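You operate a simulated robot arm through the tools that you are given. There is no shell and no other tool. Be economical: measure what you need, move in short steps, check, and stop when the job is done.

The job below is to be done with a simulated robot arm. You get a single attempt, and the scene is never put back.

JOB
Send the red form to YARD in the port's carrier.

The check looks at the end state, three seconds after you hand in, the way a careful person would. Anything else that was tipped, shoved, dropped, spilled or broken makes it a failure.

ROBOT AND FRAMES
A 7-joint arm with a two-finger parallel gripper, fixed in place. Base frame: the origin is at the foot of the arm, x ahead of it, y to its left, z up. Readings come in mm, rad, newtons and seconds.
Its first joint turns from -1.152 to 1.152 rad. Payload 1.57 kg.
Tool frame: the origin (TCP) lies between the finger pads and is the grasp point; the fingertips stand 30 mm ahead of it; z points along the fingers, y is the line along which they close. Largest opening 110 mm; finger width 24, thickness 12; the body of the gripper, 48 by 112 mm, starts 78 mm behind the TCP.
Orientation is told as [roll, pitch, yaw] about the base's x, y, z axes, in that order, counted from this pose: with the fingers straight down and closing along the base's y, the tool's x points along the base's -x, its y along +y and its z along -z.

CONTROLS
- The arm moves only by the tool nudge_tool. Its argument "series" is a list of rows, each an object (a shift or turn left out is 0, a gripper value left out holds the last) with "turn": the turn, a rotation vector about the tool's x, y, z in rad, a list of three; "slide": the shift along the tool's x, y, z in mm, a list of three; "grip": the gripper command, from -1 (fully open) to 1 (shut), values between in proportion. In form: [{"turn": [ax, ay, az], "slide": [dx, dy, dz], "grip": grip}, ...]. A call has 1 to 10 rows; each row shifts and turns the commanded pose from where the row before left it, along the tool's axes as they then stand. A row lasts 0.2 s, in which the tool goes at most 50 mm and 0.15 rad; a call with a longer step from one row to the next is refused whole, and so is a gripper value outside its range. A pose out of reach is approached as far as the arm can. The call stops where the force on the tool passes 40 N (or 10 N more than at its start, if that is more) or the arm is blocked; 0.2 s more then pass. The fingers move at their own pace (about 108 mm/s each) and stop on an object; they squeeze with about 22 N. The grip force told is the motor's: it shows also when the fingers shut on nothing. Time passes only in rows, and 0.2 s behind the last, so rows that do not move let the fingers close. The reply holds the time, the measured pose of the TCP, the force on the tool along the base axes, the opening and the grip force, in the units named above and with some noise.
- Cameras (640 x 400 px; columns grow to the right, rows downward): "scene" is fixed at [131.5, -382.8, 1367.2]; the picture's right is [0.94, -0.33, 0.00], its down [-0.28, -0.80, -0.53] and it looks along [0.17, 0.50, -0.85] (base axes); focal length 214 px, centre (320, 200). "wrist" rides on the gripper at [-36, 0, -80] in the tool frame; the picture's right is [0.00, -1.00, 0.00], its down [0.97, 0.00, -0.24] and it looks along [0.24, 0.00, 0.97] (tool axes); focal length 218 px, centre (320, 200). There is no depth. A picture from a camera that has moved, and an enlarged one, comes with that camera's place and axes in the base frame and with its lens. The place of the scene camera against the robot may be out by one fixed shift of up to 18 mm in any direction.
- capture(camera): a new picture of that camera. The clock stands still meanwhile.
- close_up(camera, box): a new picture of the part [left, top, right, bottom] of that camera's present view, enlarged. The clock stands still meanwhile.
- finish_job(): hands the job in; it is judged then, once.

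Go step by step. Nothing tells you positions but the pictures and the camera data: compare them with the known pose of the tool, close in by small moves and look again before you grip or let go. The budget is 120 turns and 76 pictures, counting those below and the enlarged ones. Unless the task says otherwise, let go and move clear before handing in, and close with one line.

The tools are called after ">>>" as a command line: name --argument value ..., lists and objects as JSON in quotes. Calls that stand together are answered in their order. nudge_tool: Moves the arm, as the interface text tells. Its arguments: {"type":"object","properties":{"series":{"type":"array","items":{"type":"object","properties":{"turn":{"type":"array","items":{"type":"number"}},"slide":{"type":"array","items":{"type":"number"}},"grip":{"type":"number"}}}}},"required":["series"]} The other tools are called the same way: capture (camera) takes a picture; close_up (camera, box) takes an enlarged picture of a part of a camera's view; finish_job () hands the job in.

At the start:

```text
time_s: 0.0
tcp_pos: [255.1, -147.4, 1329.5]
tcp_rot: [-0.001, -0.001, 0.0]
force: [0.6, -0.2, 0.4]
width: 109.9
grip_force: 0.2
```

scene: 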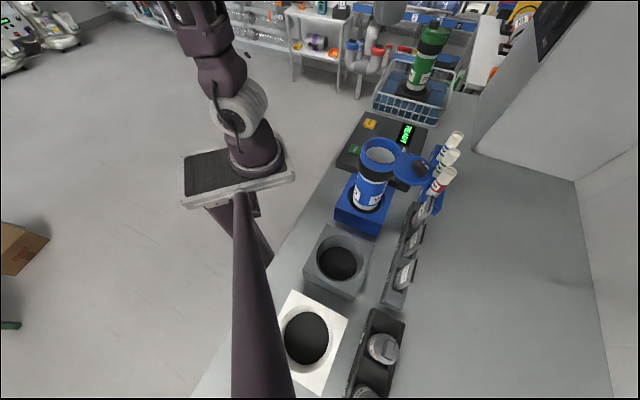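
wrist: 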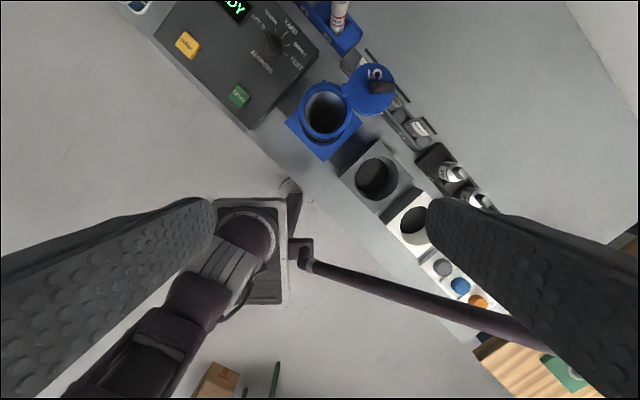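

I see a pneumatic tube station: a control panel with dial and buttons, an open blue carrier, rolled forms in a rack, and square ports. I'll look closer at each.

>>> close_up --camera "scene" --box '[320, 100, 480, 220]'

>>> close_up --camera "scene" --box '[260, 200, 460, 400]'

>>> close_up --camera "wrist" --box '[150, 0, 350, 130]'

>>> close_up --camera "wrist" --box '[280, 40, 600, 390]'

>>> close_up --camera "scene" --box '[280, 0, 500, 130]'

```text
3.33 times, centred on (400, 160) of scene
camera zoom: at [131.5, -382.8, 1367.2], right [0.94, -0.33, 0.0], down [-0.28, -0.8, -0.53], along [0.17, 0.5, -0.85], focal length 715 px, centre (53, 333)
```

zoom: 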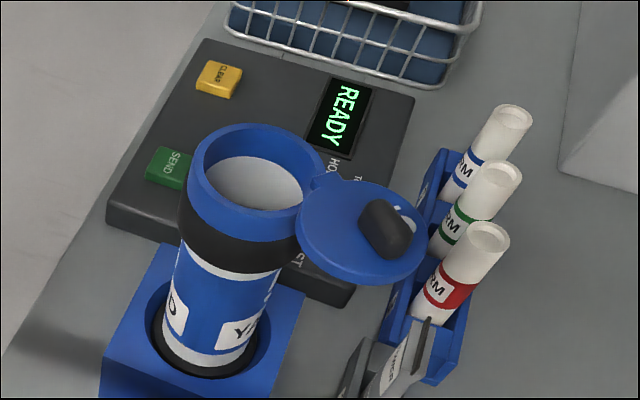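

```text
2.00 times, centred on (360, 300) of scene
camera zoom: at [131.5, -382.8, 1367.2], right [0.94, -0.33, 0.0], down [-0.28, -0.8, -0.53], along [0.17, 0.5, -0.85], focal length 429 px, centre (240, 0)
```

zoom: 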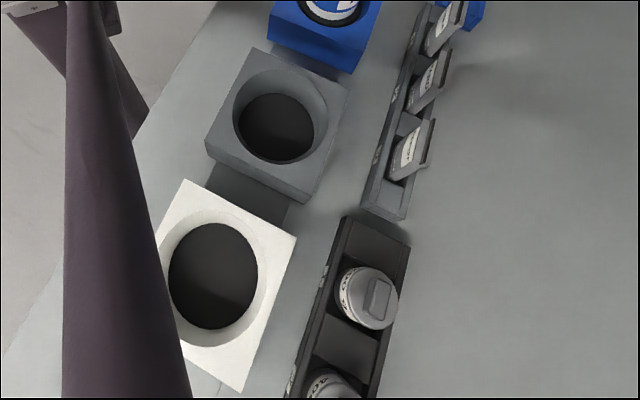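

```text
3.08 times, centred on (250, 65) of wrist
camera zoom: at [291.5, -146.5, 1410.1], right [0.0, -1.0, 0.0], down [-0.97, 0.0, 0.24], along [-0.24, 0.0, -0.97], focal length 672 px, centre (535, 615)
```

zoom: 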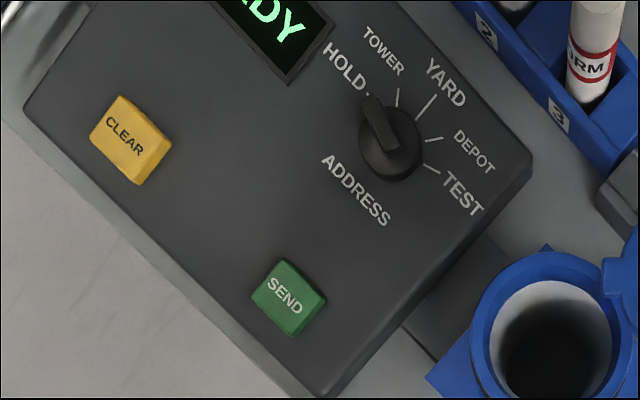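

```text
1.14 times, centred on (440, 215) of wrist
camera zoom: at [291.5, -146.5, 1410.1], right [0.0, -1.0, 0.0], down [-0.97, 0.0, 0.24], along [-0.24, 0.0, -0.97], focal length 249 px, centre (183, 183)
```

zoom: 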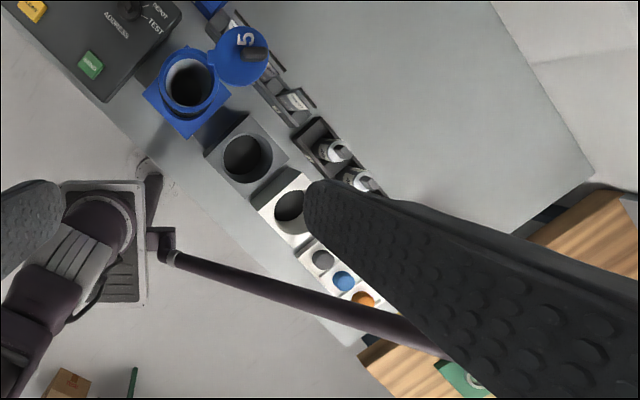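

```text
2.91 times, centred on (390, 65) of scene
camera zoom: at [131.5, -382.8, 1367.2], right [0.94, -0.33, 0.0], down [-0.28, -0.8, -0.53], along [0.17, 0.5, -0.85], focal length 624 px, centre (116, 593)
```

zoom: 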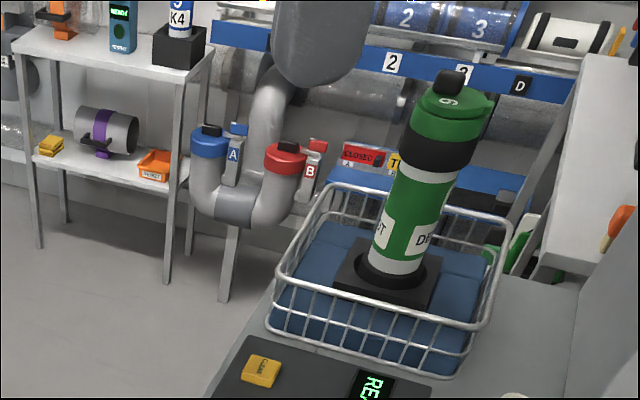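

The cameras put the bench at roughly z≈930 in the pose readings, not 100, so I'll trust the pictures. Next I'll move forward a bit and look again to triangulate.

>>> nudge_tool --series '[{"slide": [-40, 0, 0]}, {"slide": [-40, 0, 0]}, {"slide": [-40, 0, 20]}, {"slide": [0, 0, 0]}]'

>>> capture --camera "wrist"

>>> capture --camera "scene"

```text
time_s: 1.0
tcp_pos: [375.2, -147.4, 1310.4]
tcp_rot: [0.001, 0.0, -0.001]
force: [0.5, 0.2, 0.5]
width: 109.9
grip_force: 0.0
```

```text
68 pictures are left
camera wrist: at [411.5, -146.8, 1390.9], right [0.0, -1.0, 0.0], down [-0.97, 0.0, 0.24], along [-0.24, 0.0, -0.97], focal length 218 px, centre (320, 200)
```

wrist: 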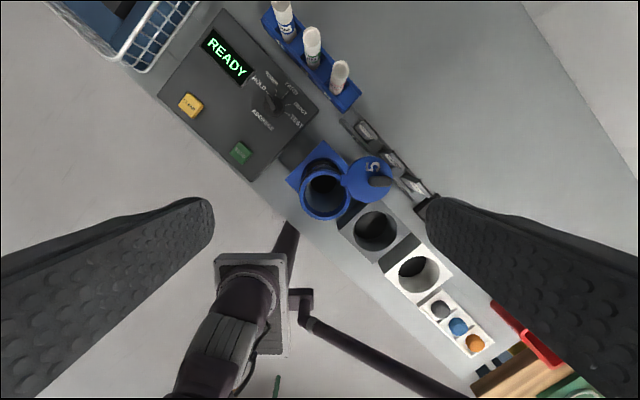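

```text
67 pictures are left
```

scene: 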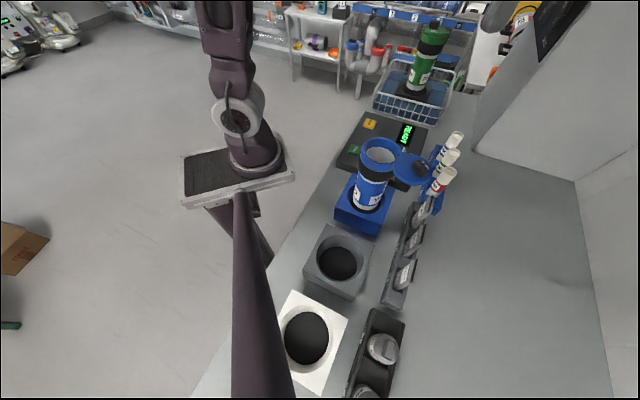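

>>> close_up --camera "wrist" --box '[250, 0, 450, 130]'

>>> close_up --camera "wrist" --box '[280, 100, 480, 230]'

>>> close_up --camera "wrist" --box '[150, 10, 350, 140]'

```text
3.08 times, centred on (350, 65) of wrist
camera zoom: at [411.5, -146.8, 1390.9], right [0.0, -1.0, 0.0], down [-0.97, 0.0, 0.24], along [-0.24, 0.0, -0.97], focal length 672 px, centre (228, 615)
```

zoom: 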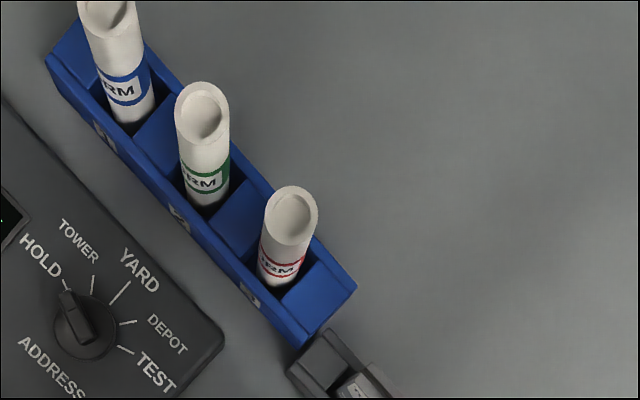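

```text
3.08 times, centred on (380, 165) of wrist
camera zoom: at [411.5, -146.8, 1390.9], right [0.0, -1.0, 0.0], down [-0.97, 0.0, 0.24], along [-0.24, 0.0, -0.97], focal length 672 px, centre (135, 308)
```

zoom: 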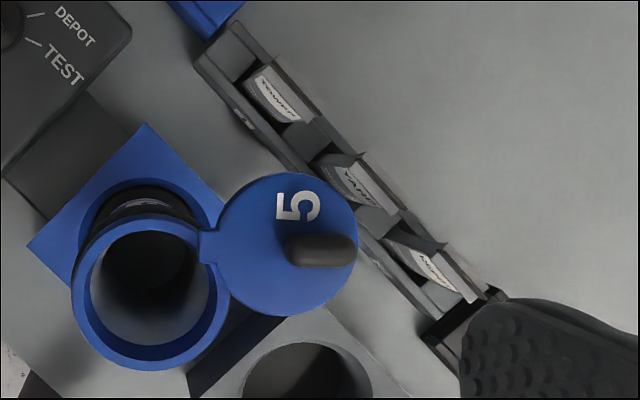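

```text
3.08 times, centred on (250, 75) of wrist
camera zoom: at [411.5, -146.8, 1390.9], right [0.0, -1.0, 0.0], down [-0.97, 0.0, 0.24], along [-0.24, 0.0, -0.97], focal length 672 px, centre (535, 585)
```

zoom: 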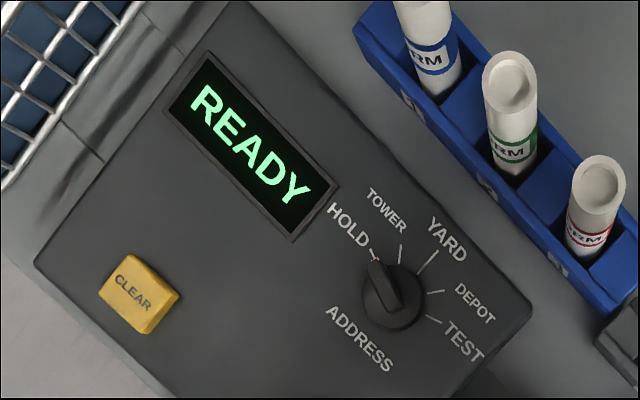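

The address dial points to HOLD, with TOWER, YARD, DEPOT and TEST also marked, and there is a rack of address tags. I want an oblique look at the dock labels and the carrier, so I'll back off, yaw toward the bench and tilt.

>>> nudge_tool --series '[{"slide": [45, 0, 0], "turn": [0, 0, 0.14]}, {"slide": [45, 0, 0], "turn": [0, 0, 0.14]}, {"slide": [40, -15, 0], "turn": [0, 0, 0.14]}, {"slide": [20, -15, 0], "turn": [0, 0, 0.14]}, {"slide": [0, 0, 0], "turn": [0, 0, 0.14]}, {"turn": [0, -0.14, 0]}, {"turn": [0, -0.14, 0]}, {"turn": [0, -0.14, 0]}, {"turn": [0, 0, 0]}]'

>>> capture --camera "wrist"

```text
time_s: 3.0
tcp_pos: [219.0, -149.8, 1310.4]
tcp_rot: [0.0, -0.422, -0.7]
force: [0.2, 0.1, -0.1]
width: 110.0
grip_force: 0.2
```

```text
63 pictures are left
camera wrist: at [218.5, -149.3, 1398.0], right [-0.64, -0.77, 0.0], down [-0.75, 0.63, -0.18], along [0.14, -0.12, -0.98], focal length 218 px, centre (320, 200)
```

wrist: 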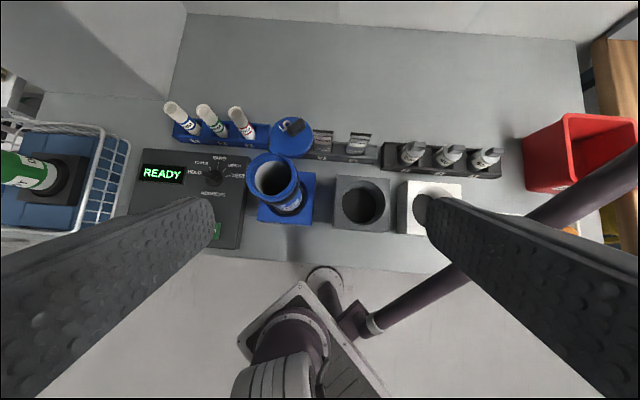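

>>> close_up --camera "wrist" --box '[230, 90, 510, 265]'

>>> nudge_tool --series '[{"turn": [0, -0.14, 0]}, {"turn": [0, -0.14, 0]}, {"turn": [0, -0.14, 0], "slide": [30, 0, 20]}, {"slide": [30, 0, 20]}, {"turn": [0, 0, 0]}]'

>>> capture --camera "wrist"

```text
2.29 times, centred on (370, 178) of wrist
camera zoom: at [218.5, -149.3, 1398.0], right [-0.64, -0.77, 0.0], down [-0.75, 0.63, -0.18], along [0.14, -0.12, -0.98], focal length 499 px, centre (206, 251)
```

zoom: 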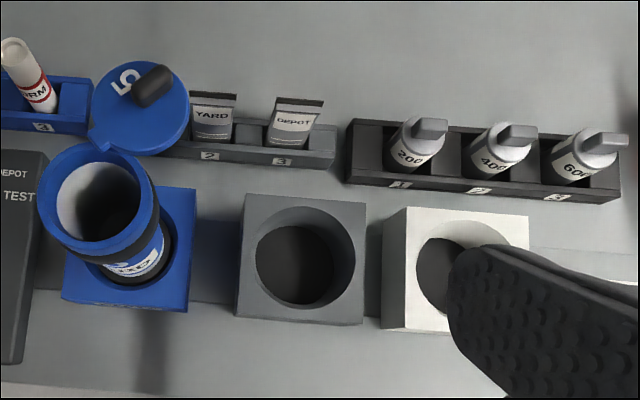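

```text
time_s: 4.2
tcp_pos: [206.8, -142.0, 1239.7]
tcp_rot: [0.0, -0.839, -0.7]
force: [-0.6, 0.2, 0.3]
width: 110.4
grip_force: 0.0
```

```text
61 pictures are left
camera wrist: at [179.3, -117.1, 1320.8], right [-0.64, -0.77, 0.0], down [-0.63, 0.53, -0.56], along [0.43, -0.36, -0.83], focal length 218 px, centre (320, 200)
```

wrist: 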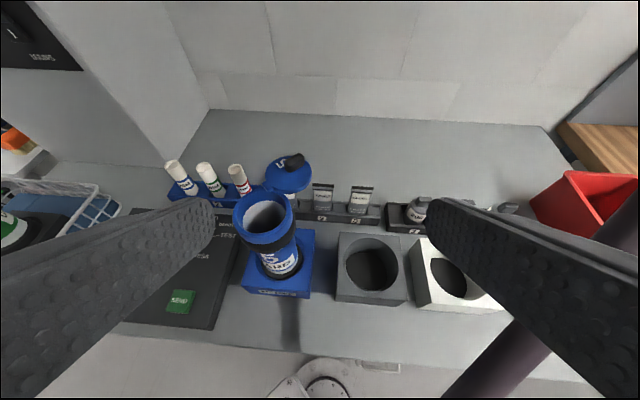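

>>> close_up --camera "wrist" --box '[215, 160, 325, 305]'

>>> close_up --camera "wrist" --box '[300, 170, 460, 320]'

>>> close_up --camera "wrist" --box '[0, 0, 100, 80]'

```text
2.76 times, centred on (270, 232) of wrist
camera zoom: at [179.3, -117.1, 1320.8], right [-0.64, -0.77, 0.0], down [-0.63, 0.53, -0.56], along [0.43, -0.36, -0.83], focal length 602 px, centre (458, 110)
```

zoom: 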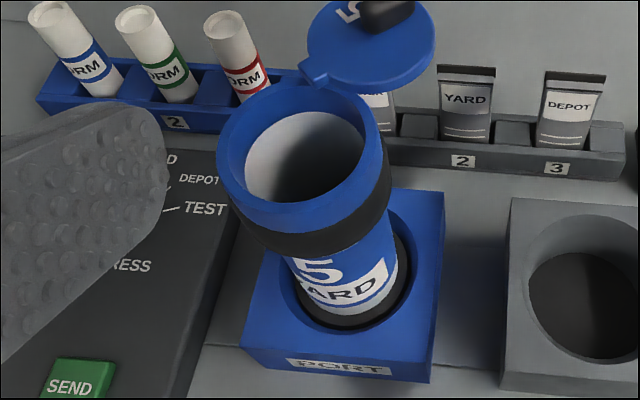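

```text
2.67 times, centred on (380, 245) of wrist
camera zoom: at [179.3, -117.1, 1320.8], right [-0.64, -0.77, 0.0], down [-0.63, 0.53, -0.56], along [0.43, -0.36, -0.83], focal length 582 px, centre (160, 80)
```

zoom: 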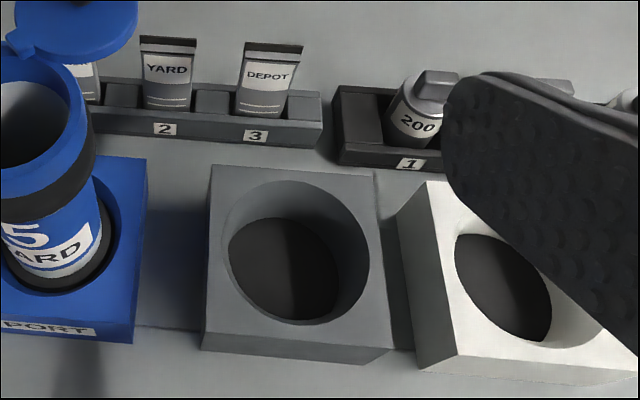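

```text
5.00 times, centred on (50, 40) of wrist
camera zoom: at [179.3, -117.1, 1320.8], right [-0.64, -0.77, 0.0], down [-0.63, 0.53, -0.56], along [0.43, -0.36, -0.83], focal length 1091 px, centre (1670, 1000)
```

zoom: 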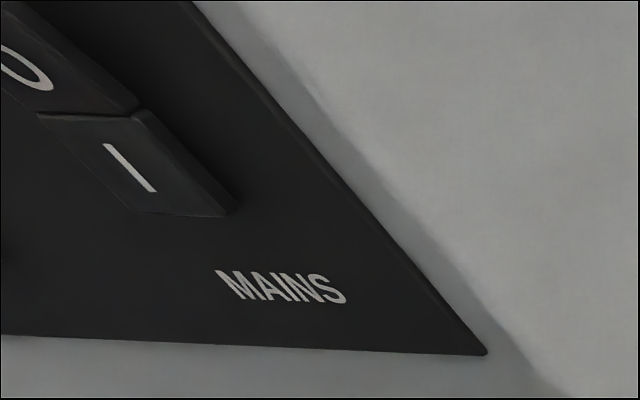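

The carrier already sits in the block marked PORT and carries a YARD label. So the job is: red form into the carrier, close the lid, dial to YARD, press SEND. The form is around (543,-184), so I'll straighten up with yaw -0.785 to match the bench and go look from above.

>>> nudge_tool --series '[{"turn": [0, 0.14, 0]}, {"turn": [0, 0.14, 0]}, {"turn": [0, 0.14, 0]}, {"turn": [0, 0.14, 0]}, {"turn": [0, 0.14, 0]}, {"turn": [0, 0.139, 0]}, {"turn": [0, 0, 0.085]}, {"slide": [-35, 35, 0]}, {"slide": [-35, 35, 0]}, {"slide": [-35, 35, 0]}]'

>>> nudge_tool --series '[{"slide": [-30, 35, 0]}, {"slide": [-30, 35, 0]}, {"slide": [0, 0, 0]}]'

>>> capture --camera "wrist"

```text
time_s: 6.4
tcp_pos: [356.4, -140.9, 1238.6]
tcp_rot: [-0.001, -0.002, -0.783]
force: [0.8, -0.8, -0.5]
width: 110.1
grip_force: 0.0
```

```text
time_s: 7.2
tcp_pos: [449.1, -133.7, 1237.0]
tcp_rot: [0.001, -0.003, -0.783]
force: [0.1, 0.5, -0.2]
width: 109.8
grip_force: 0.1
```

```text
57 pictures are left
camera wrist: at [474.2, -157.4, 1318.9], right [-0.71, -0.71, 0.0], down [-0.69, 0.69, 0.24], along [-0.17, 0.17, -0.97], focal length 218 px, centre (320, 200)
```

wrist: 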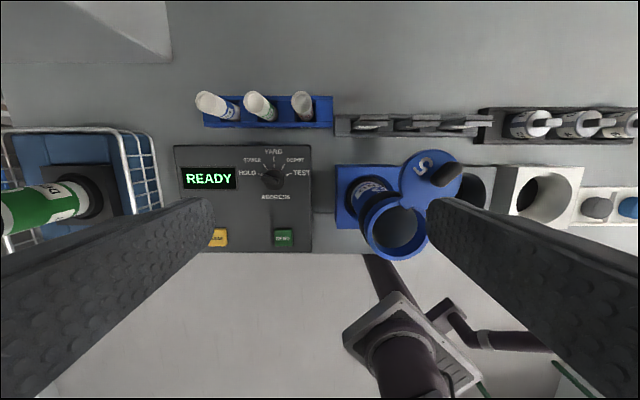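

>>> close_up --camera "wrist" --box '[190, 80, 350, 180]'

>>> close_up --camera "wrist" --box '[320, 130, 480, 270]'

```text
4.00 times, centred on (270, 130) of wrist
camera zoom: at [474.2, -157.4, 1318.9], right [-0.71, -0.71, 0.0], down [-0.69, 0.69, 0.24], along [-0.17, 0.17, -0.97], focal length 873 px, centre (520, 480)
```

zoom: 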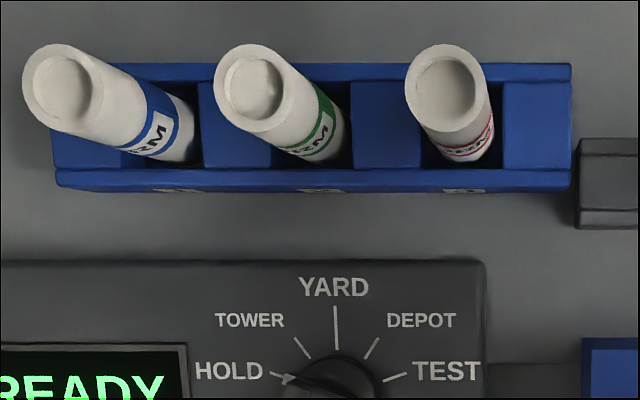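

```text
2.86 times, centred on (400, 200) of wrist
camera zoom: at [474.2, -157.4, 1318.9], right [-0.71, -0.71, 0.0], down [-0.69, 0.69, 0.24], along [-0.17, 0.17, -0.97], focal length 624 px, centre (91, 200)
```

zoom: 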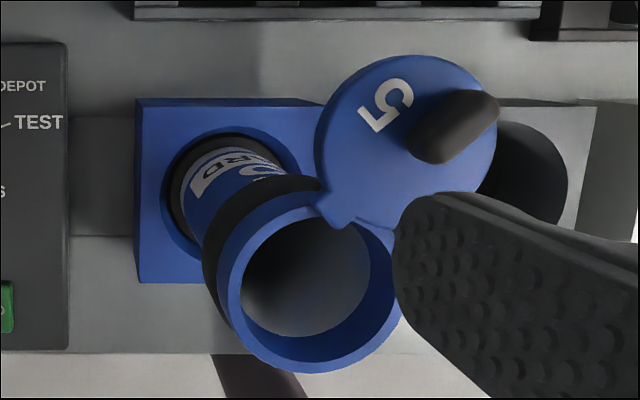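

The red form's top is at about (542,-184,959), 30 mm across and 70 mm from its neighbour. I'll narrow the gripper to about 60 mm and move above it.

>>> nudge_tool --series '[{"slide": [-34, 10, 0], "grip": -0.1}, {"slide": [-34, 10, 0]}, {"slide": [-34, 11, 0]}, {"slide": [0, 0, 45]}, {"slide": [0, 0, 45]}, {"slide": [0, 0, 45]}, {"slide": [0, 0, 0]}]'

>>> capture --camera "wrist"

```text
time_s: 8.8
tcp_pos: [543.4, -184.7, 1103.7]
tcp_rot: [0.001, -0.002, -0.784]
force: [0.1, 0.2, 1.1]
width: 60.5
grip_force: 0.1
out of reach, approached as far as the arm can: row 3
```

```text
54 pictures are left
camera wrist: at [569.6, -209.0, 1183.8], right [-0.71, -0.71, 0.0], down [-0.69, 0.69, 0.24], along [-0.17, 0.17, -0.97], focal length 218 px, centre (320, 200)
```

wrist: 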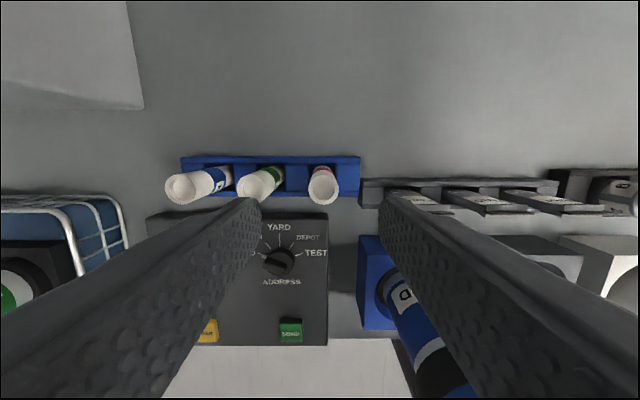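

>>> close_up --camera "wrist" --box '[240, 140, 400, 240]'

>>> close_up --camera "scene" --box '[390, 110, 490, 220]'

```text
4.00 times, centred on (320, 190) of wrist
camera zoom: at [569.6, -209.0, 1183.8], right [-0.71, -0.71, 0.0], down [-0.69, 0.69, 0.24], along [-0.17, 0.17, -0.97], focal length 873 px, centre (320, 240)
```

zoom: 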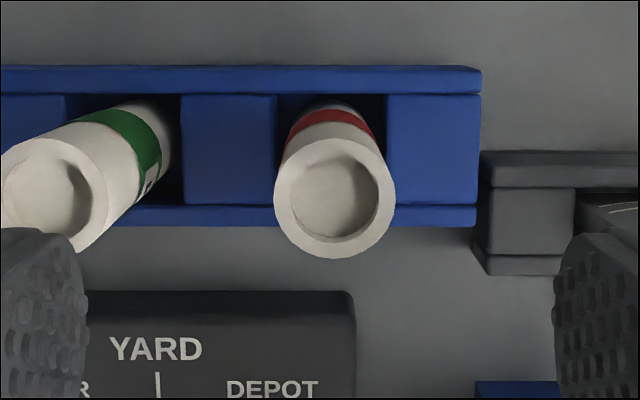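

```text
3.64 times, centred on (440, 165) of scene
camera zoom: at [131.5, -382.8, 1367.2], right [0.94, -0.33, 0.0], down [-0.28, -0.8, -0.53], along [0.17, 0.5, -0.85], focal length 780 px, centre (-116, 327)
```

zoom: 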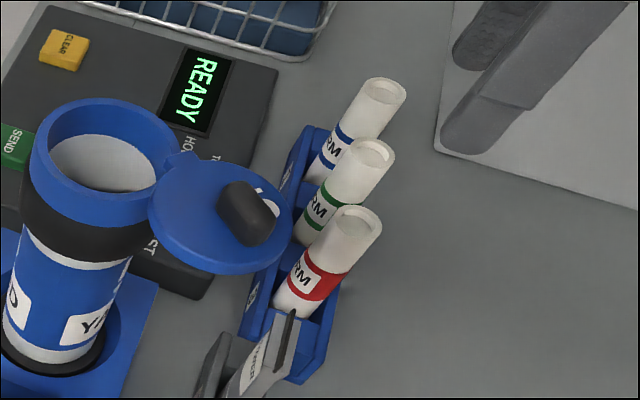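

>>> nudge_tool --series '[{"slide": [4.8, -2.3, 0]}, {"slide": [0, 0, 35]}, {"slide": [0, 0, 30]}, {"slide": [0, 0, 20]}, {"slide": [0, 0, 0]}]'

>>> capture --camera "wrist"

>>> close_up --camera "scene" --box '[380, 80, 520, 220]'

```text
time_s: 10.0
tcp_pos: [536.1, -182.4, 1017.8]
tcp_rot: [0.002, -0.002, -0.783]
force: [0.2, -0.8, -0.7]
width: 60.6
grip_force: 0.1
```

```text
51 pictures are left
camera wrist: at [562.5, -206.4, 1098.2], right [-0.71, -0.71, 0.0], down [-0.69, 0.69, 0.24], along [-0.17, 0.17, -0.97], focal length 218 px, centre (320, 200)
```

wrist: 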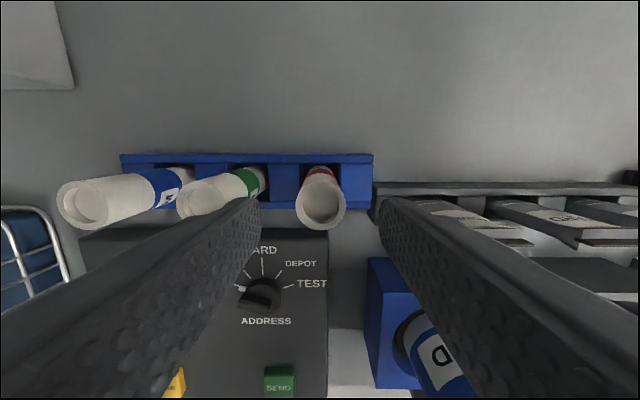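

```text
2.86 times, centred on (450, 150) of scene
camera zoom: at [131.5, -382.8, 1367.2], right [0.94, -0.33, 0.0], down [-0.28, -0.8, -0.53], along [0.17, 0.5, -0.85], focal length 613 px, centre (-51, 343)
```

zoom: 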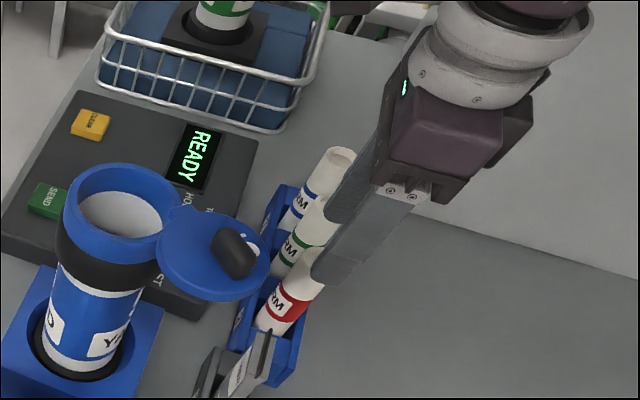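

>>> nudge_tool --series '[{"slide": [-2.5, 0.5, 20]}, {"slide": [0, 0, 15]}, {"slide": [0, 0, 9]}, {"slide": [0, 0, 0]}]'

>>> capture --camera "wrist"

>>> close_up --camera "scene" --box '[380, 80, 520, 220]'

```text
time_s: 11.0
tcp_pos: [540.9, -183.3, 975.5]
tcp_rot: [0.0, -0.002, -0.786]
force: [-0.5, 0.0, 0.5]
width: 60.7
grip_force: 0.0
```

```text
49 pictures are left
camera wrist: at [565.8, -208.5, 1055.5], right [-0.71, -0.71, 0.0], down [-0.69, 0.69, 0.24], along [-0.17, 0.17, -0.97], focal length 218 px, centre (320, 200)
```

wrist: 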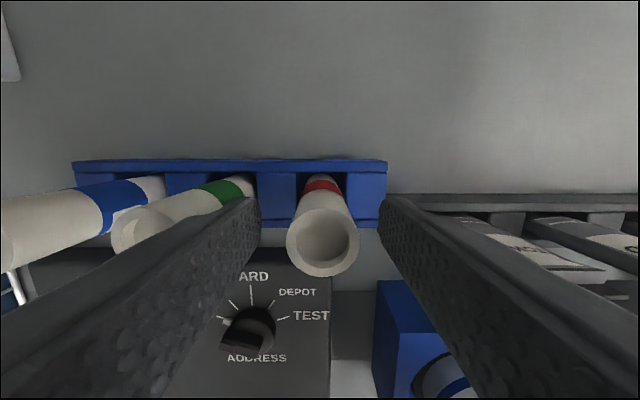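

```text
2.86 times, centred on (450, 150) of scene
camera zoom: at [131.5, -382.8, 1367.2], right [0.94, -0.33, 0.0], down [-0.28, -0.8, -0.53], along [0.17, 0.5, -0.85], focal length 613 px, centre (-51, 343)
```

zoom: 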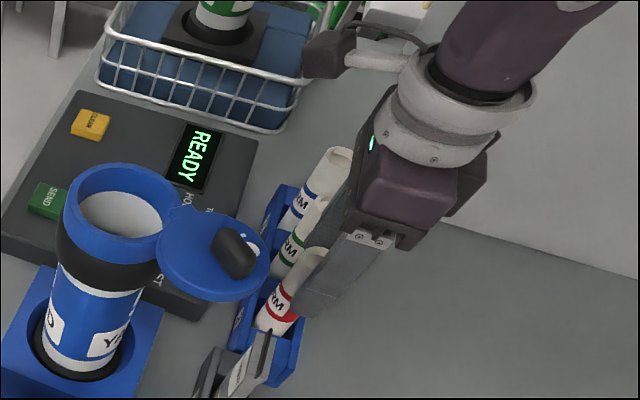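

>>> nudge_tool --series '[{"slide": [0, -1.5, 3], "grip": -0.1}, {"slide": [0, 0, 0], "grip": 1}, {"grip": 1}, {"grip": 1}]'

>>> capture --camera "wrist"

```text
time_s: 12.0
tcp_pos: [539.5, -185.0, 972.6]
tcp_rot: [0.0, -0.001, -0.785]
force: [1.0, -0.1, 0.4]
width: 27.9
grip_force: 22.3
```

```text
47 pictures are left
camera wrist: at [564.6, -209.4, 1053.4], right [-0.71, -0.71, 0.0], down [-0.69, 0.69, 0.24], along [-0.17, 0.17, -0.97], focal length 218 px, centre (320, 200)
```

wrist: 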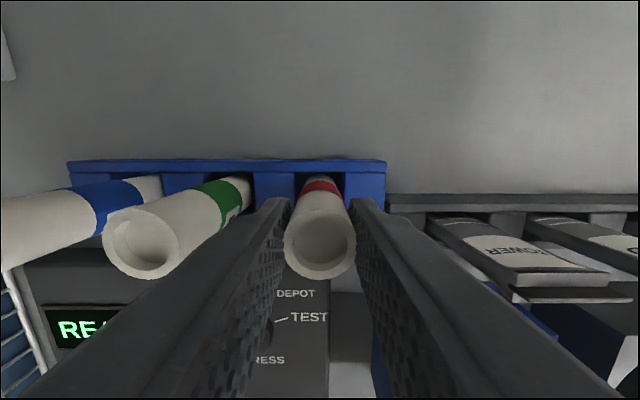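

>>> nudge_tool --series '[{"slide": [0, 0, -15], "grip": 1}, {"slide": [0, 0, -35]}, {"slide": [0, 0, -35]}, {"slide": [0, 0, -35]}, {"slide": [15, 0, -40]}, {"slide": [25, 0, -40]}, {"slide": [25, 0, -40]}, {"slide": [0, 0, 0]}]'

>>> capture --camera "wrist"

>>> capture --camera "scene"

```text
time_s: 13.8
tcp_pos: [491.8, -139.3, 1212.3]
tcp_rot: [0.0, -0.002, -0.784]
force: [-0.7, 0.3, 0.4]
width: 27.6
grip_force: 22.1
```

```text
46 pictures are left
camera wrist: at [517.1, -162.9, 1293.2], right [-0.71, -0.71, 0.0], down [-0.69, 0.69, 0.24], along [-0.17, 0.17, -0.97], focal length 218 px, centre (320, 200)
```

wrist: 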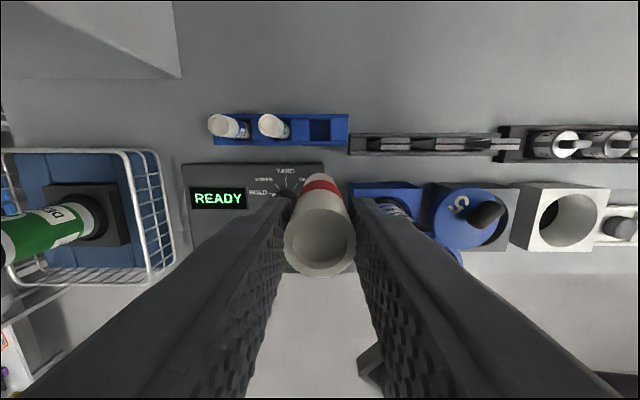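

```text
45 pictures are left
```

scene: 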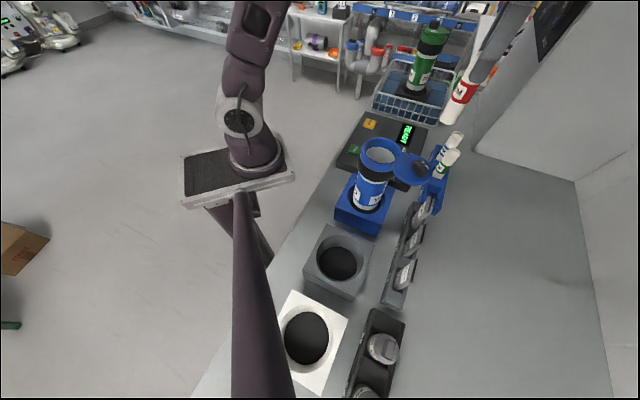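

>>> nudge_tool --series '[{"slide": [35, 0, -15]}, {"slide": [30, 0, -15]}, {"slide": [30, 0, 0]}, {"slide": [0, -30, 0]}, {"slide": [0, -30, 0]}, {"slide": [0, -25, 0]}, {"slide": [0, -20, 0]}, {"slide": [0, 0, 0]}]'

>>> capture --camera "wrist"

>>> close_up --camera "scene" --box '[310, 80, 470, 220]'

```text
time_s: 15.6
tcp_pos: [350.1, -145.4, 1242.1]
tcp_rot: [-0.001, -0.001, -0.783]
force: [0.0, 0.3, 0.2]
width: 27.8
grip_force: 21.8
```

```text
44 pictures are left
camera wrist: at [375.8, -169.7, 1322.8], right [-0.71, -0.71, 0.0], down [-0.69, 0.69, 0.24], along [-0.17, 0.17, -0.97], focal length 218 px, centre (320, 200)
```

wrist: 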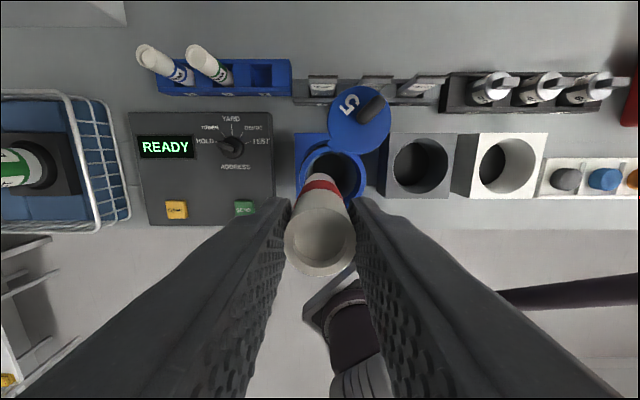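

```text
2.86 times, centred on (390, 150) of scene
camera zoom: at [131.5, -382.8, 1367.2], right [0.94, -0.33, 0.0], down [-0.28, -0.8, -0.53], along [0.17, 0.5, -0.85], focal length 613 px, centre (120, 343)
```

zoom: 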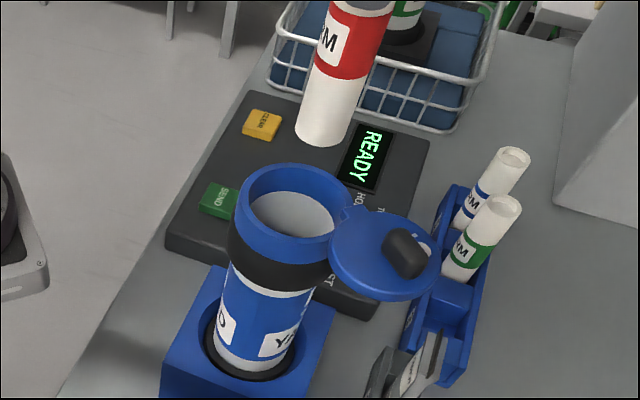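

>>> close_up --camera "wrist" --box '[270, 80, 410, 220]'

```text
2.86 times, centred on (340, 150) of wrist
camera zoom: at [375.8, -169.7, 1322.8], right [-0.71, -0.71, 0.0], down [-0.69, 0.69, 0.24], along [-0.17, 0.17, -0.97], focal length 624 px, centre (263, 343)
```

zoom: 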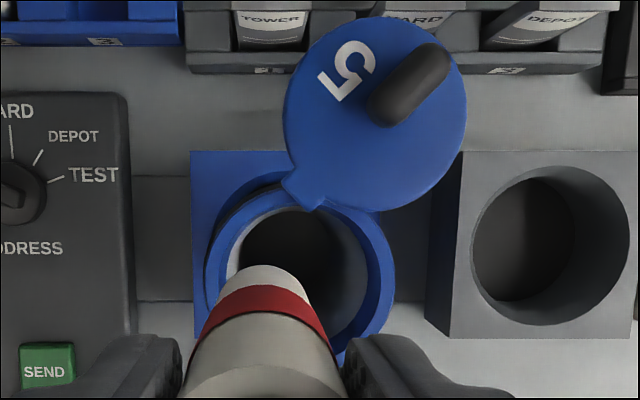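

>>> nudge_tool --series '[{"slide": [-1.6, -13.7, 0]}, {"slide": [0, 0, 20]}, {"slide": [0, 0, 20]}, {"slide": [0, 0, 20]}, {"slide": [0, 0, 20]}, {"slide": [0, 0, 0]}]'

>>> close_up --camera "wrist" --box '[240, 100, 440, 300]'

>>> close_up --camera "scene" --box '[310, 80, 470, 220]'

```text
time_s: 17.0
tcp_pos: [342.0, -156.6, 1163.3]
tcp_rot: [-0.001, -0.002, -0.786]
force: [0.0, -0.2, -0.2]
width: 27.8
grip_force: 21.7
```

```text
2.00 times, centred on (340, 200) of wrist
camera zoom: at [368.3, -180.4, 1242.6], right [-0.71, -0.71, 0.0], down [-0.69, 0.69, 0.24], along [-0.17, 0.17, -0.97], focal length 436 px, centre (280, 200)
```

zoom: 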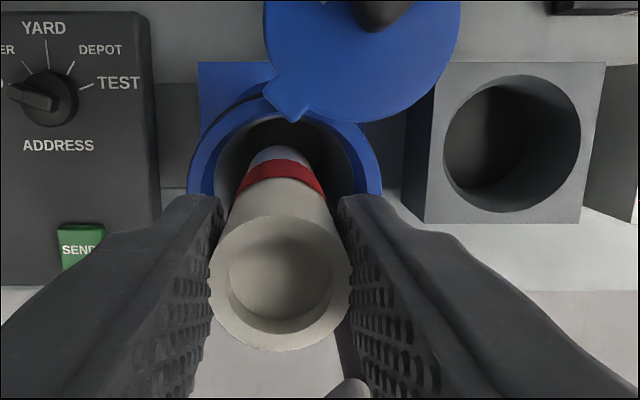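

```text
2.86 times, centred on (390, 150) of scene
camera zoom: at [131.5, -382.8, 1367.2], right [0.94, -0.33, 0.0], down [-0.28, -0.8, -0.53], along [0.17, 0.5, -0.85], focal length 613 px, centre (120, 343)
```

zoom: 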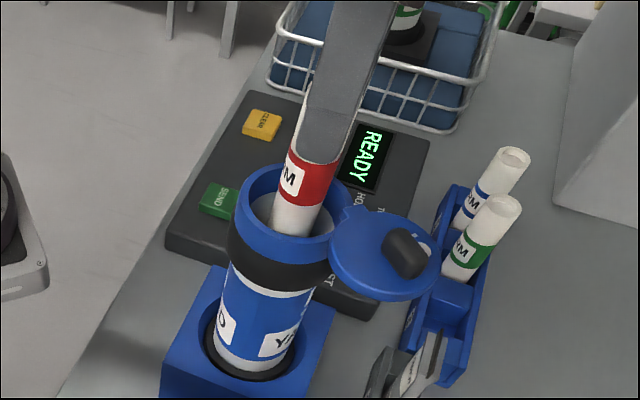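

>>> nudge_tool --series '[{"slide": [0, 0, 15]}, {"slide": [0, 0, 15]}, {"slide": [0, 0, 10]}, {"slide": [0, 0, 0]}]'

>>> close_up --camera "wrist" --box '[240, 100, 440, 300]'

>>> close_up --camera "scene" --box '[310, 80, 470, 220]'

```text
time_s: 18.0
tcp_pos: [341.1, -155.3, 1120.6]
tcp_rot: [0.0, -0.002, -0.784]
force: [-0.3, 0.2, -0.2]
width: 27.7
grip_force: 21.8
```

```text
2.00 times, centred on (340, 200) of wrist
camera zoom: at [367.5, -180.0, 1202.5], right [-0.71, -0.71, 0.0], down [-0.69, 0.69, 0.24], along [-0.17, 0.17, -0.97], focal length 436 px, centre (280, 200)
```

zoom: 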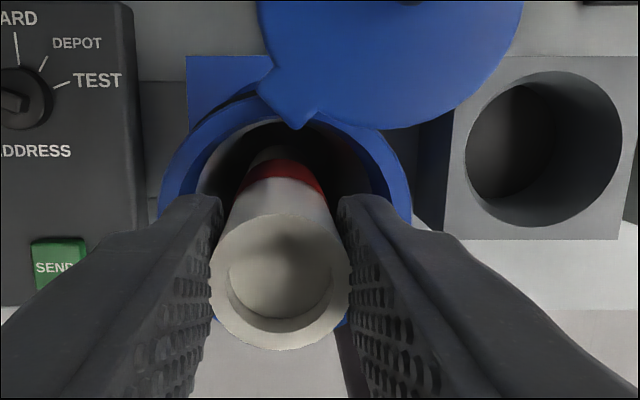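

```text
2.86 times, centred on (390, 150) of scene
camera zoom: at [131.5, -382.8, 1367.2], right [0.94, -0.33, 0.0], down [-0.28, -0.8, -0.53], along [0.17, 0.5, -0.85], focal length 613 px, centre (120, 343)
```

zoom: 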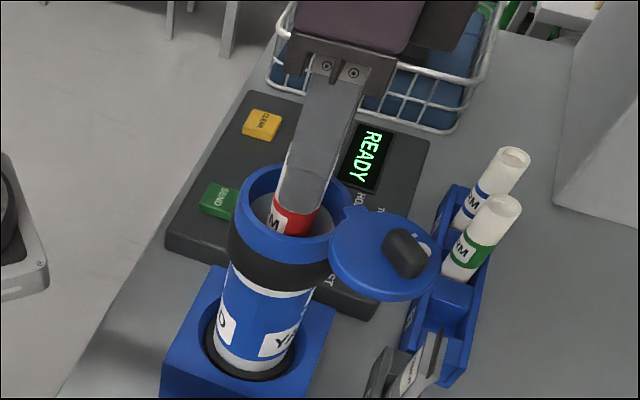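

>>> nudge_tool --series '[{"grip": 0.2}, {"grip": -0.1}, {"grip": -0.1}, {"slide": [0, 0, -30]}, {"slide": [0, 0, -40]}, {"slide": [0, 0, 0]}]'

>>> close_up --camera "wrist" --box '[240, 80, 440, 280]'

>>> close_up --camera "scene" --box '[310, 80, 470, 220]'

```text
time_s: 19.4
tcp_pos: [340.7, -157.2, 1193.7]
tcp_rot: [-0.001, -0.002, -0.783]
force: [0.1, 0.1, -0.4]
width: 60.8
grip_force: 0.2
```

```text
2.00 times, centred on (340, 180) of wrist
camera zoom: at [367.4, -181.7, 1273.9], right [-0.71, -0.71, 0.0], down [-0.69, 0.69, 0.24], along [-0.17, 0.17, -0.97], focal length 436 px, centre (280, 240)
```

zoom: 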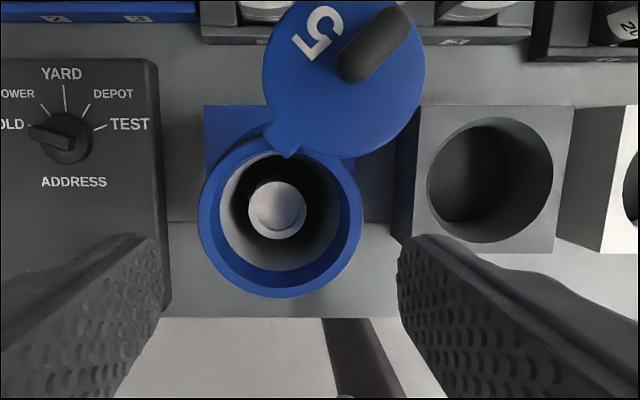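

```text
2.86 times, centred on (390, 150) of scene
camera zoom: at [131.5, -382.8, 1367.2], right [0.94, -0.33, 0.0], down [-0.28, -0.8, -0.53], along [0.17, 0.5, -0.85], focal length 613 px, centre (120, 343)
```

zoom: 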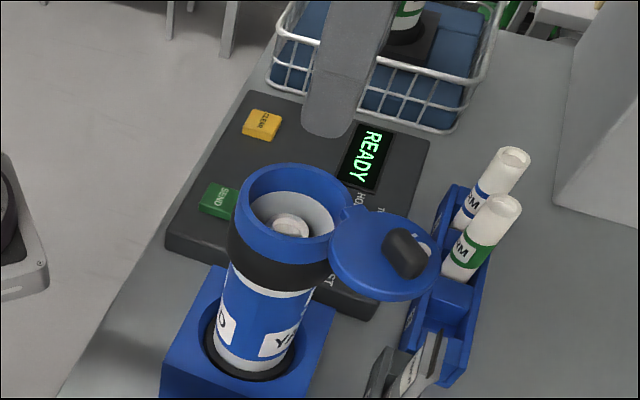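

The form is sitting inside the carrier, below the rim. The lid is a flat swivel disc on a pin behind the rim, open by about 135°. I'll close the fingers and swing it shut by pushing its handle, starting from the handle's far side.

>>> nudge_tool --series '[{"slide": [-30, -5, 0], "grip": 1}, {"slide": [-30, -5, 0]}, {"slide": [-31, -4, 0]}, {"slide": [0, 0, 30]}, {"slide": [0, 0, 20]}, {"slide": [0, 0, 0]}]'

>>> capture --camera "wrist"

>>> close_up --camera "scene" --box '[340, 90, 460, 210]'

```text
time_s: 20.8
tcp_pos: [396.7, -229.9, 1140.5]
tcp_rot: [0.0, 0.0, -0.784]
force: [0.2, -0.3, 0.6]
width: 0.1
grip_force: 21.7
```

```text
35 pictures are left
camera wrist: at [422.4, -254.6, 1222.2], right [-0.71, -0.71, 0.0], down [-0.69, 0.69, 0.24], along [-0.17, 0.17, -0.97], focal length 218 px, centre (320, 200)
```

wrist: 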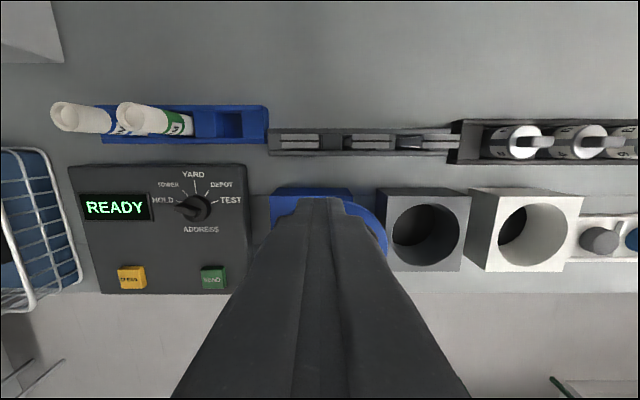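

```text
3.33 times, centred on (400, 150) of scene
camera zoom: at [131.5, -382.8, 1367.2], right [0.94, -0.33, 0.0], down [-0.28, -0.8, -0.53], along [0.17, 0.5, -0.85], focal length 715 px, centre (53, 367)
```

zoom: 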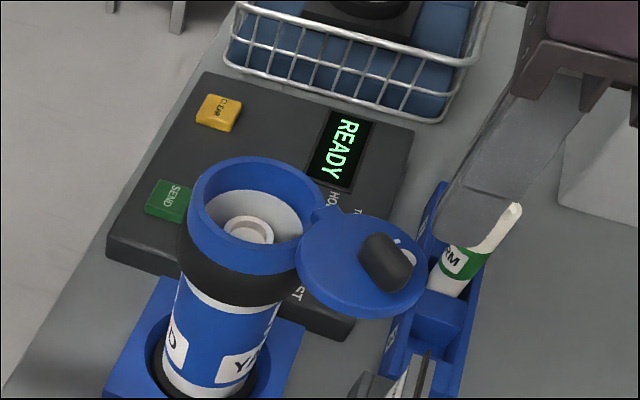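

>>> nudge_tool --series '[{"slide": [0, 0, 10], "grip": 1}, {"slide": [0, 0, 8]}, {"slide": [6.2, -6.8, 0]}, {"slide": [7, -12.8, 0]}, {"slide": [0, 0, 0]}]'

>>> close_up --camera "scene" --box '[340, 90, 460, 210]'

```text
time_s: 22.0
tcp_pos: [372.5, -235.3, 1123.9]
tcp_rot: [0.0, -0.001, -0.783]
force: [-0.5, -0.4, 0.1]
width: 0.0
grip_force: 21.7
```

```text
3.33 times, centred on (400, 150) of scene
camera zoom: at [131.5, -382.8, 1367.2], right [0.94, -0.33, 0.0], down [-0.28, -0.8, -0.53], along [0.17, 0.5, -0.85], focal length 715 px, centre (53, 367)
```

zoom: 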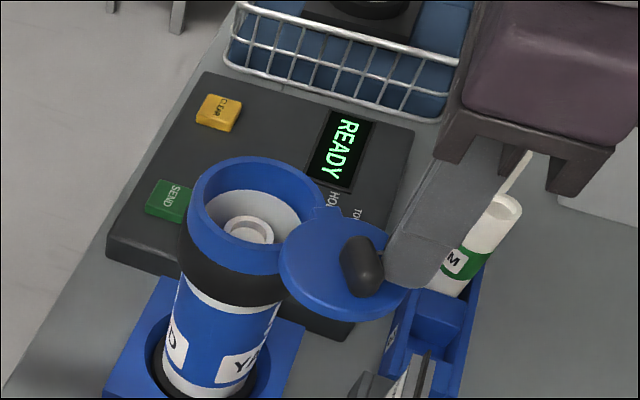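

The lid is turning. I'll keep pushing along the arc.

>>> nudge_tool --series '[{"slide": [11.2, -10.7, 0]}, {"slide": [14.7, -7.1, 0]}, {"slide": [10.7, -3.7, 0]}, {"slide": [12.4, -0.9, 0]}, {"slide": [0, 0, 0]}]'

>>> close_up --camera "scene" --box '[320, 90, 460, 230]'

```text
time_s: 23.2
tcp_pos: [321.8, -215.7, 1124.5]
tcp_rot: [-0.001, -0.002, -0.783]
force: [-0.2, 0.4, 0.1]
width: 0.0
grip_force: 20.7
```

```text
2.86 times, centred on (390, 160) of scene
camera zoom: at [131.5, -382.8, 1367.2], right [0.94, -0.33, 0.0], down [-0.28, -0.8, -0.53], along [0.17, 0.5, -0.85], focal length 613 px, centre (120, 314)
```

zoom: 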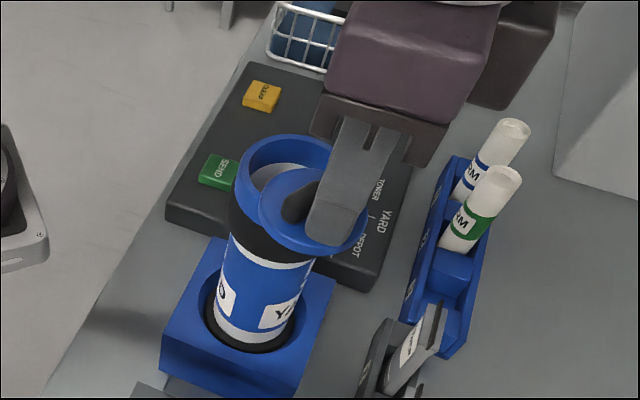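

>>> nudge_tool --series '[{"slide": [13.3, 2.7, 0]}, {"slide": [12.8, 7, 0]}, {"slide": [10.7, 11.2, 0]}, {"slide": [5, 9, 0]}, {"slide": [0, 0, 0]}]'

>>> close_up --camera "scene" --box '[320, 90, 460, 230]'

```text
time_s: 24.4
tcp_pos: [313.7, -165.9, 1124.6]
tcp_rot: [0.0, -0.003, -0.785]
force: [-0.4, 0.3, 0.0]
width: 0.0
grip_force: 21.4
```

```text
2.86 times, centred on (390, 160) of scene
camera zoom: at [131.5, -382.8, 1367.2], right [0.94, -0.33, 0.0], down [-0.28, -0.8, -0.53], along [0.17, 0.5, -0.85], focal length 613 px, centre (120, 314)
```

zoom: 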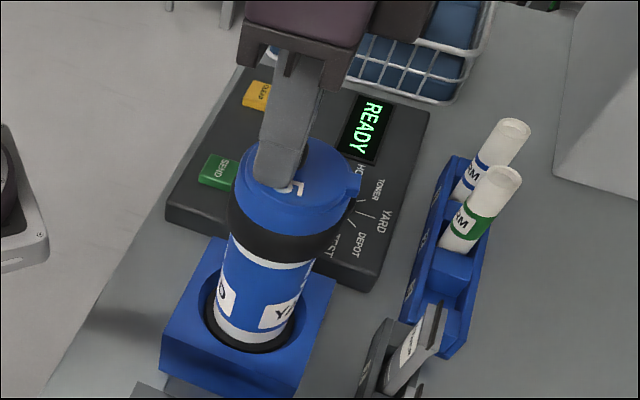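

>>> nudge_tool --series '[{"slide": [0, -10, 0]}, {"slide": [0, 0, -30]}, {"slide": [-20, 0, -35]}, {"slide": [0, 25, -15]}, {"slide": [0, 0, 0], "grip": -0.1}, {"slide": [0, 0, 0]}]'

>>> close_up --camera "wrist" --box '[240, 80, 440, 280]'

>>> close_up --camera "scene" --box '[320, 90, 460, 230]'

```text
time_s: 25.8
tcp_pos: [337.8, -171.0, 1206.7]
tcp_rot: [-0.002, -0.001, -0.784]
force: [0.6, -0.8, -0.7]
width: 60.6
grip_force: 0.1
```

```text
2.00 times, centred on (340, 180) of wrist
camera zoom: at [363.6, -194.3, 1287.0], right [-0.71, -0.71, 0.0], down [-0.69, 0.69, 0.24], along [-0.17, 0.17, -0.97], focal length 436 px, centre (280, 240)
```

zoom: 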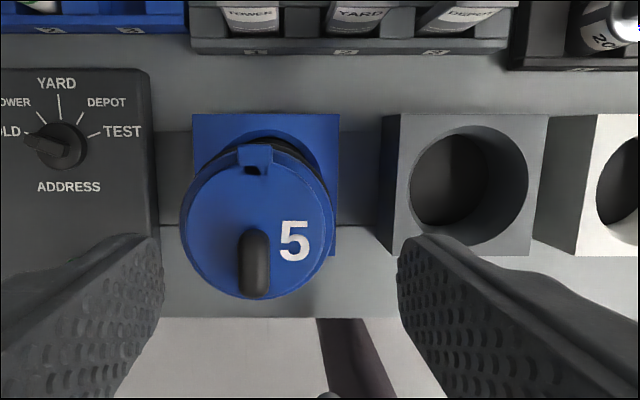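

```text
2.86 times, centred on (390, 160) of scene
camera zoom: at [131.5, -382.8, 1367.2], right [0.94, -0.33, 0.0], down [-0.28, -0.8, -0.53], along [0.17, 0.5, -0.85], focal length 613 px, centre (120, 314)
```

zoom: 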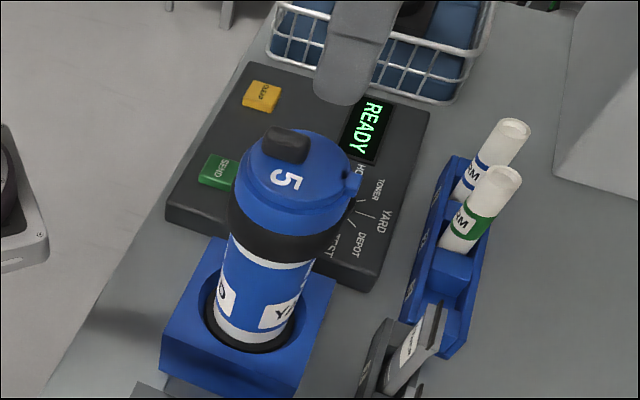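

The lid is fully shut over the carrier. Next is the dial at roughly (489,-52): I'll hover above it and rotate the gripper to match the pointer at HOLD.

>>> nudge_tool --series '[{"slide": [-7, 40, 0]}, {"slide": [-7, 40, 0]}, {"slide": [-8, 40, 0]}, {"slide": [0, 40, 0]}, {"slide": [0, 31, 0]}, {"slide": [0, 0, 40]}, {"slide": [0, 0, 40]}, {"slide": [0, 0, 0]}]'

>>> nudge_tool --series '[{"turn": [0, 0, -0.14]}, {"turn": [0, 0, -0.14]}, {"turn": [0, 0, -0.14]}, {"turn": [0, 0, -0.14]}, {"turn": [0, 0, -0.14]}, {"turn": [0, 0, -0.14]}, {"turn": [0, 0, -0.14]}, {"turn": [0, 0, -0.14]}, {"turn": [0, 0, -0.14]}, {"turn": [0, 0, -0.136]}]'

>>> capture --camera "wrist"

```text
time_s: 27.6
tcp_pos: [492.0, -49.9, 1124.2]
tcp_rot: [0.001, -0.002, -0.785]
force: [-0.2, -0.5, 1.2]
width: 60.7
grip_force: 0.1
```

```text
time_s: 29.8
tcp_pos: [489.4, -50.4, 1125.2]
tcp_rot: [-0.002, 0.0, 0.614]
force: [-1.1, 0.5, 0.6]
width: 60.4
grip_force: 0.1
```

```text
28 pictures are left
camera wrist: at [519.4, -27.7, 1205.4], right [0.58, -0.82, 0.0], down [-0.79, -0.56, 0.24], along [-0.19, -0.14, -0.97], focal length 218 px, centre (320, 200)
```

wrist: 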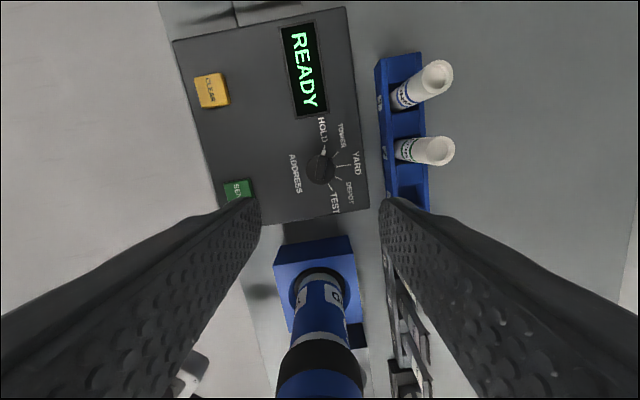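

>>> close_up --camera "wrist" --box '[270, 110, 380, 220]'

```text
3.64 times, centred on (325, 165) of wrist
camera zoom: at [519.4, -27.7, 1205.4], right [0.58, -0.82, 0.0], down [-0.79, -0.56, 0.24], along [-0.19, -0.14, -0.97], focal length 794 px, centre (302, 327)
```

zoom: 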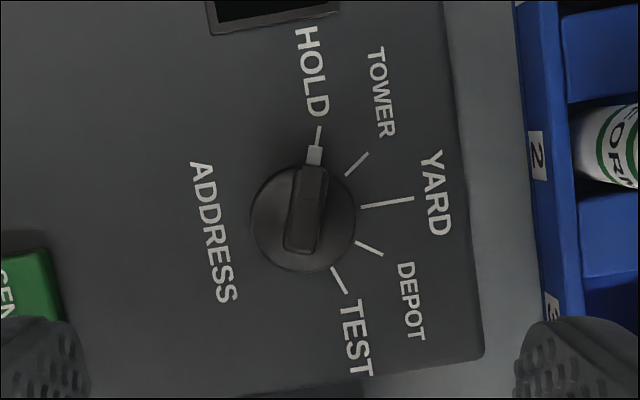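

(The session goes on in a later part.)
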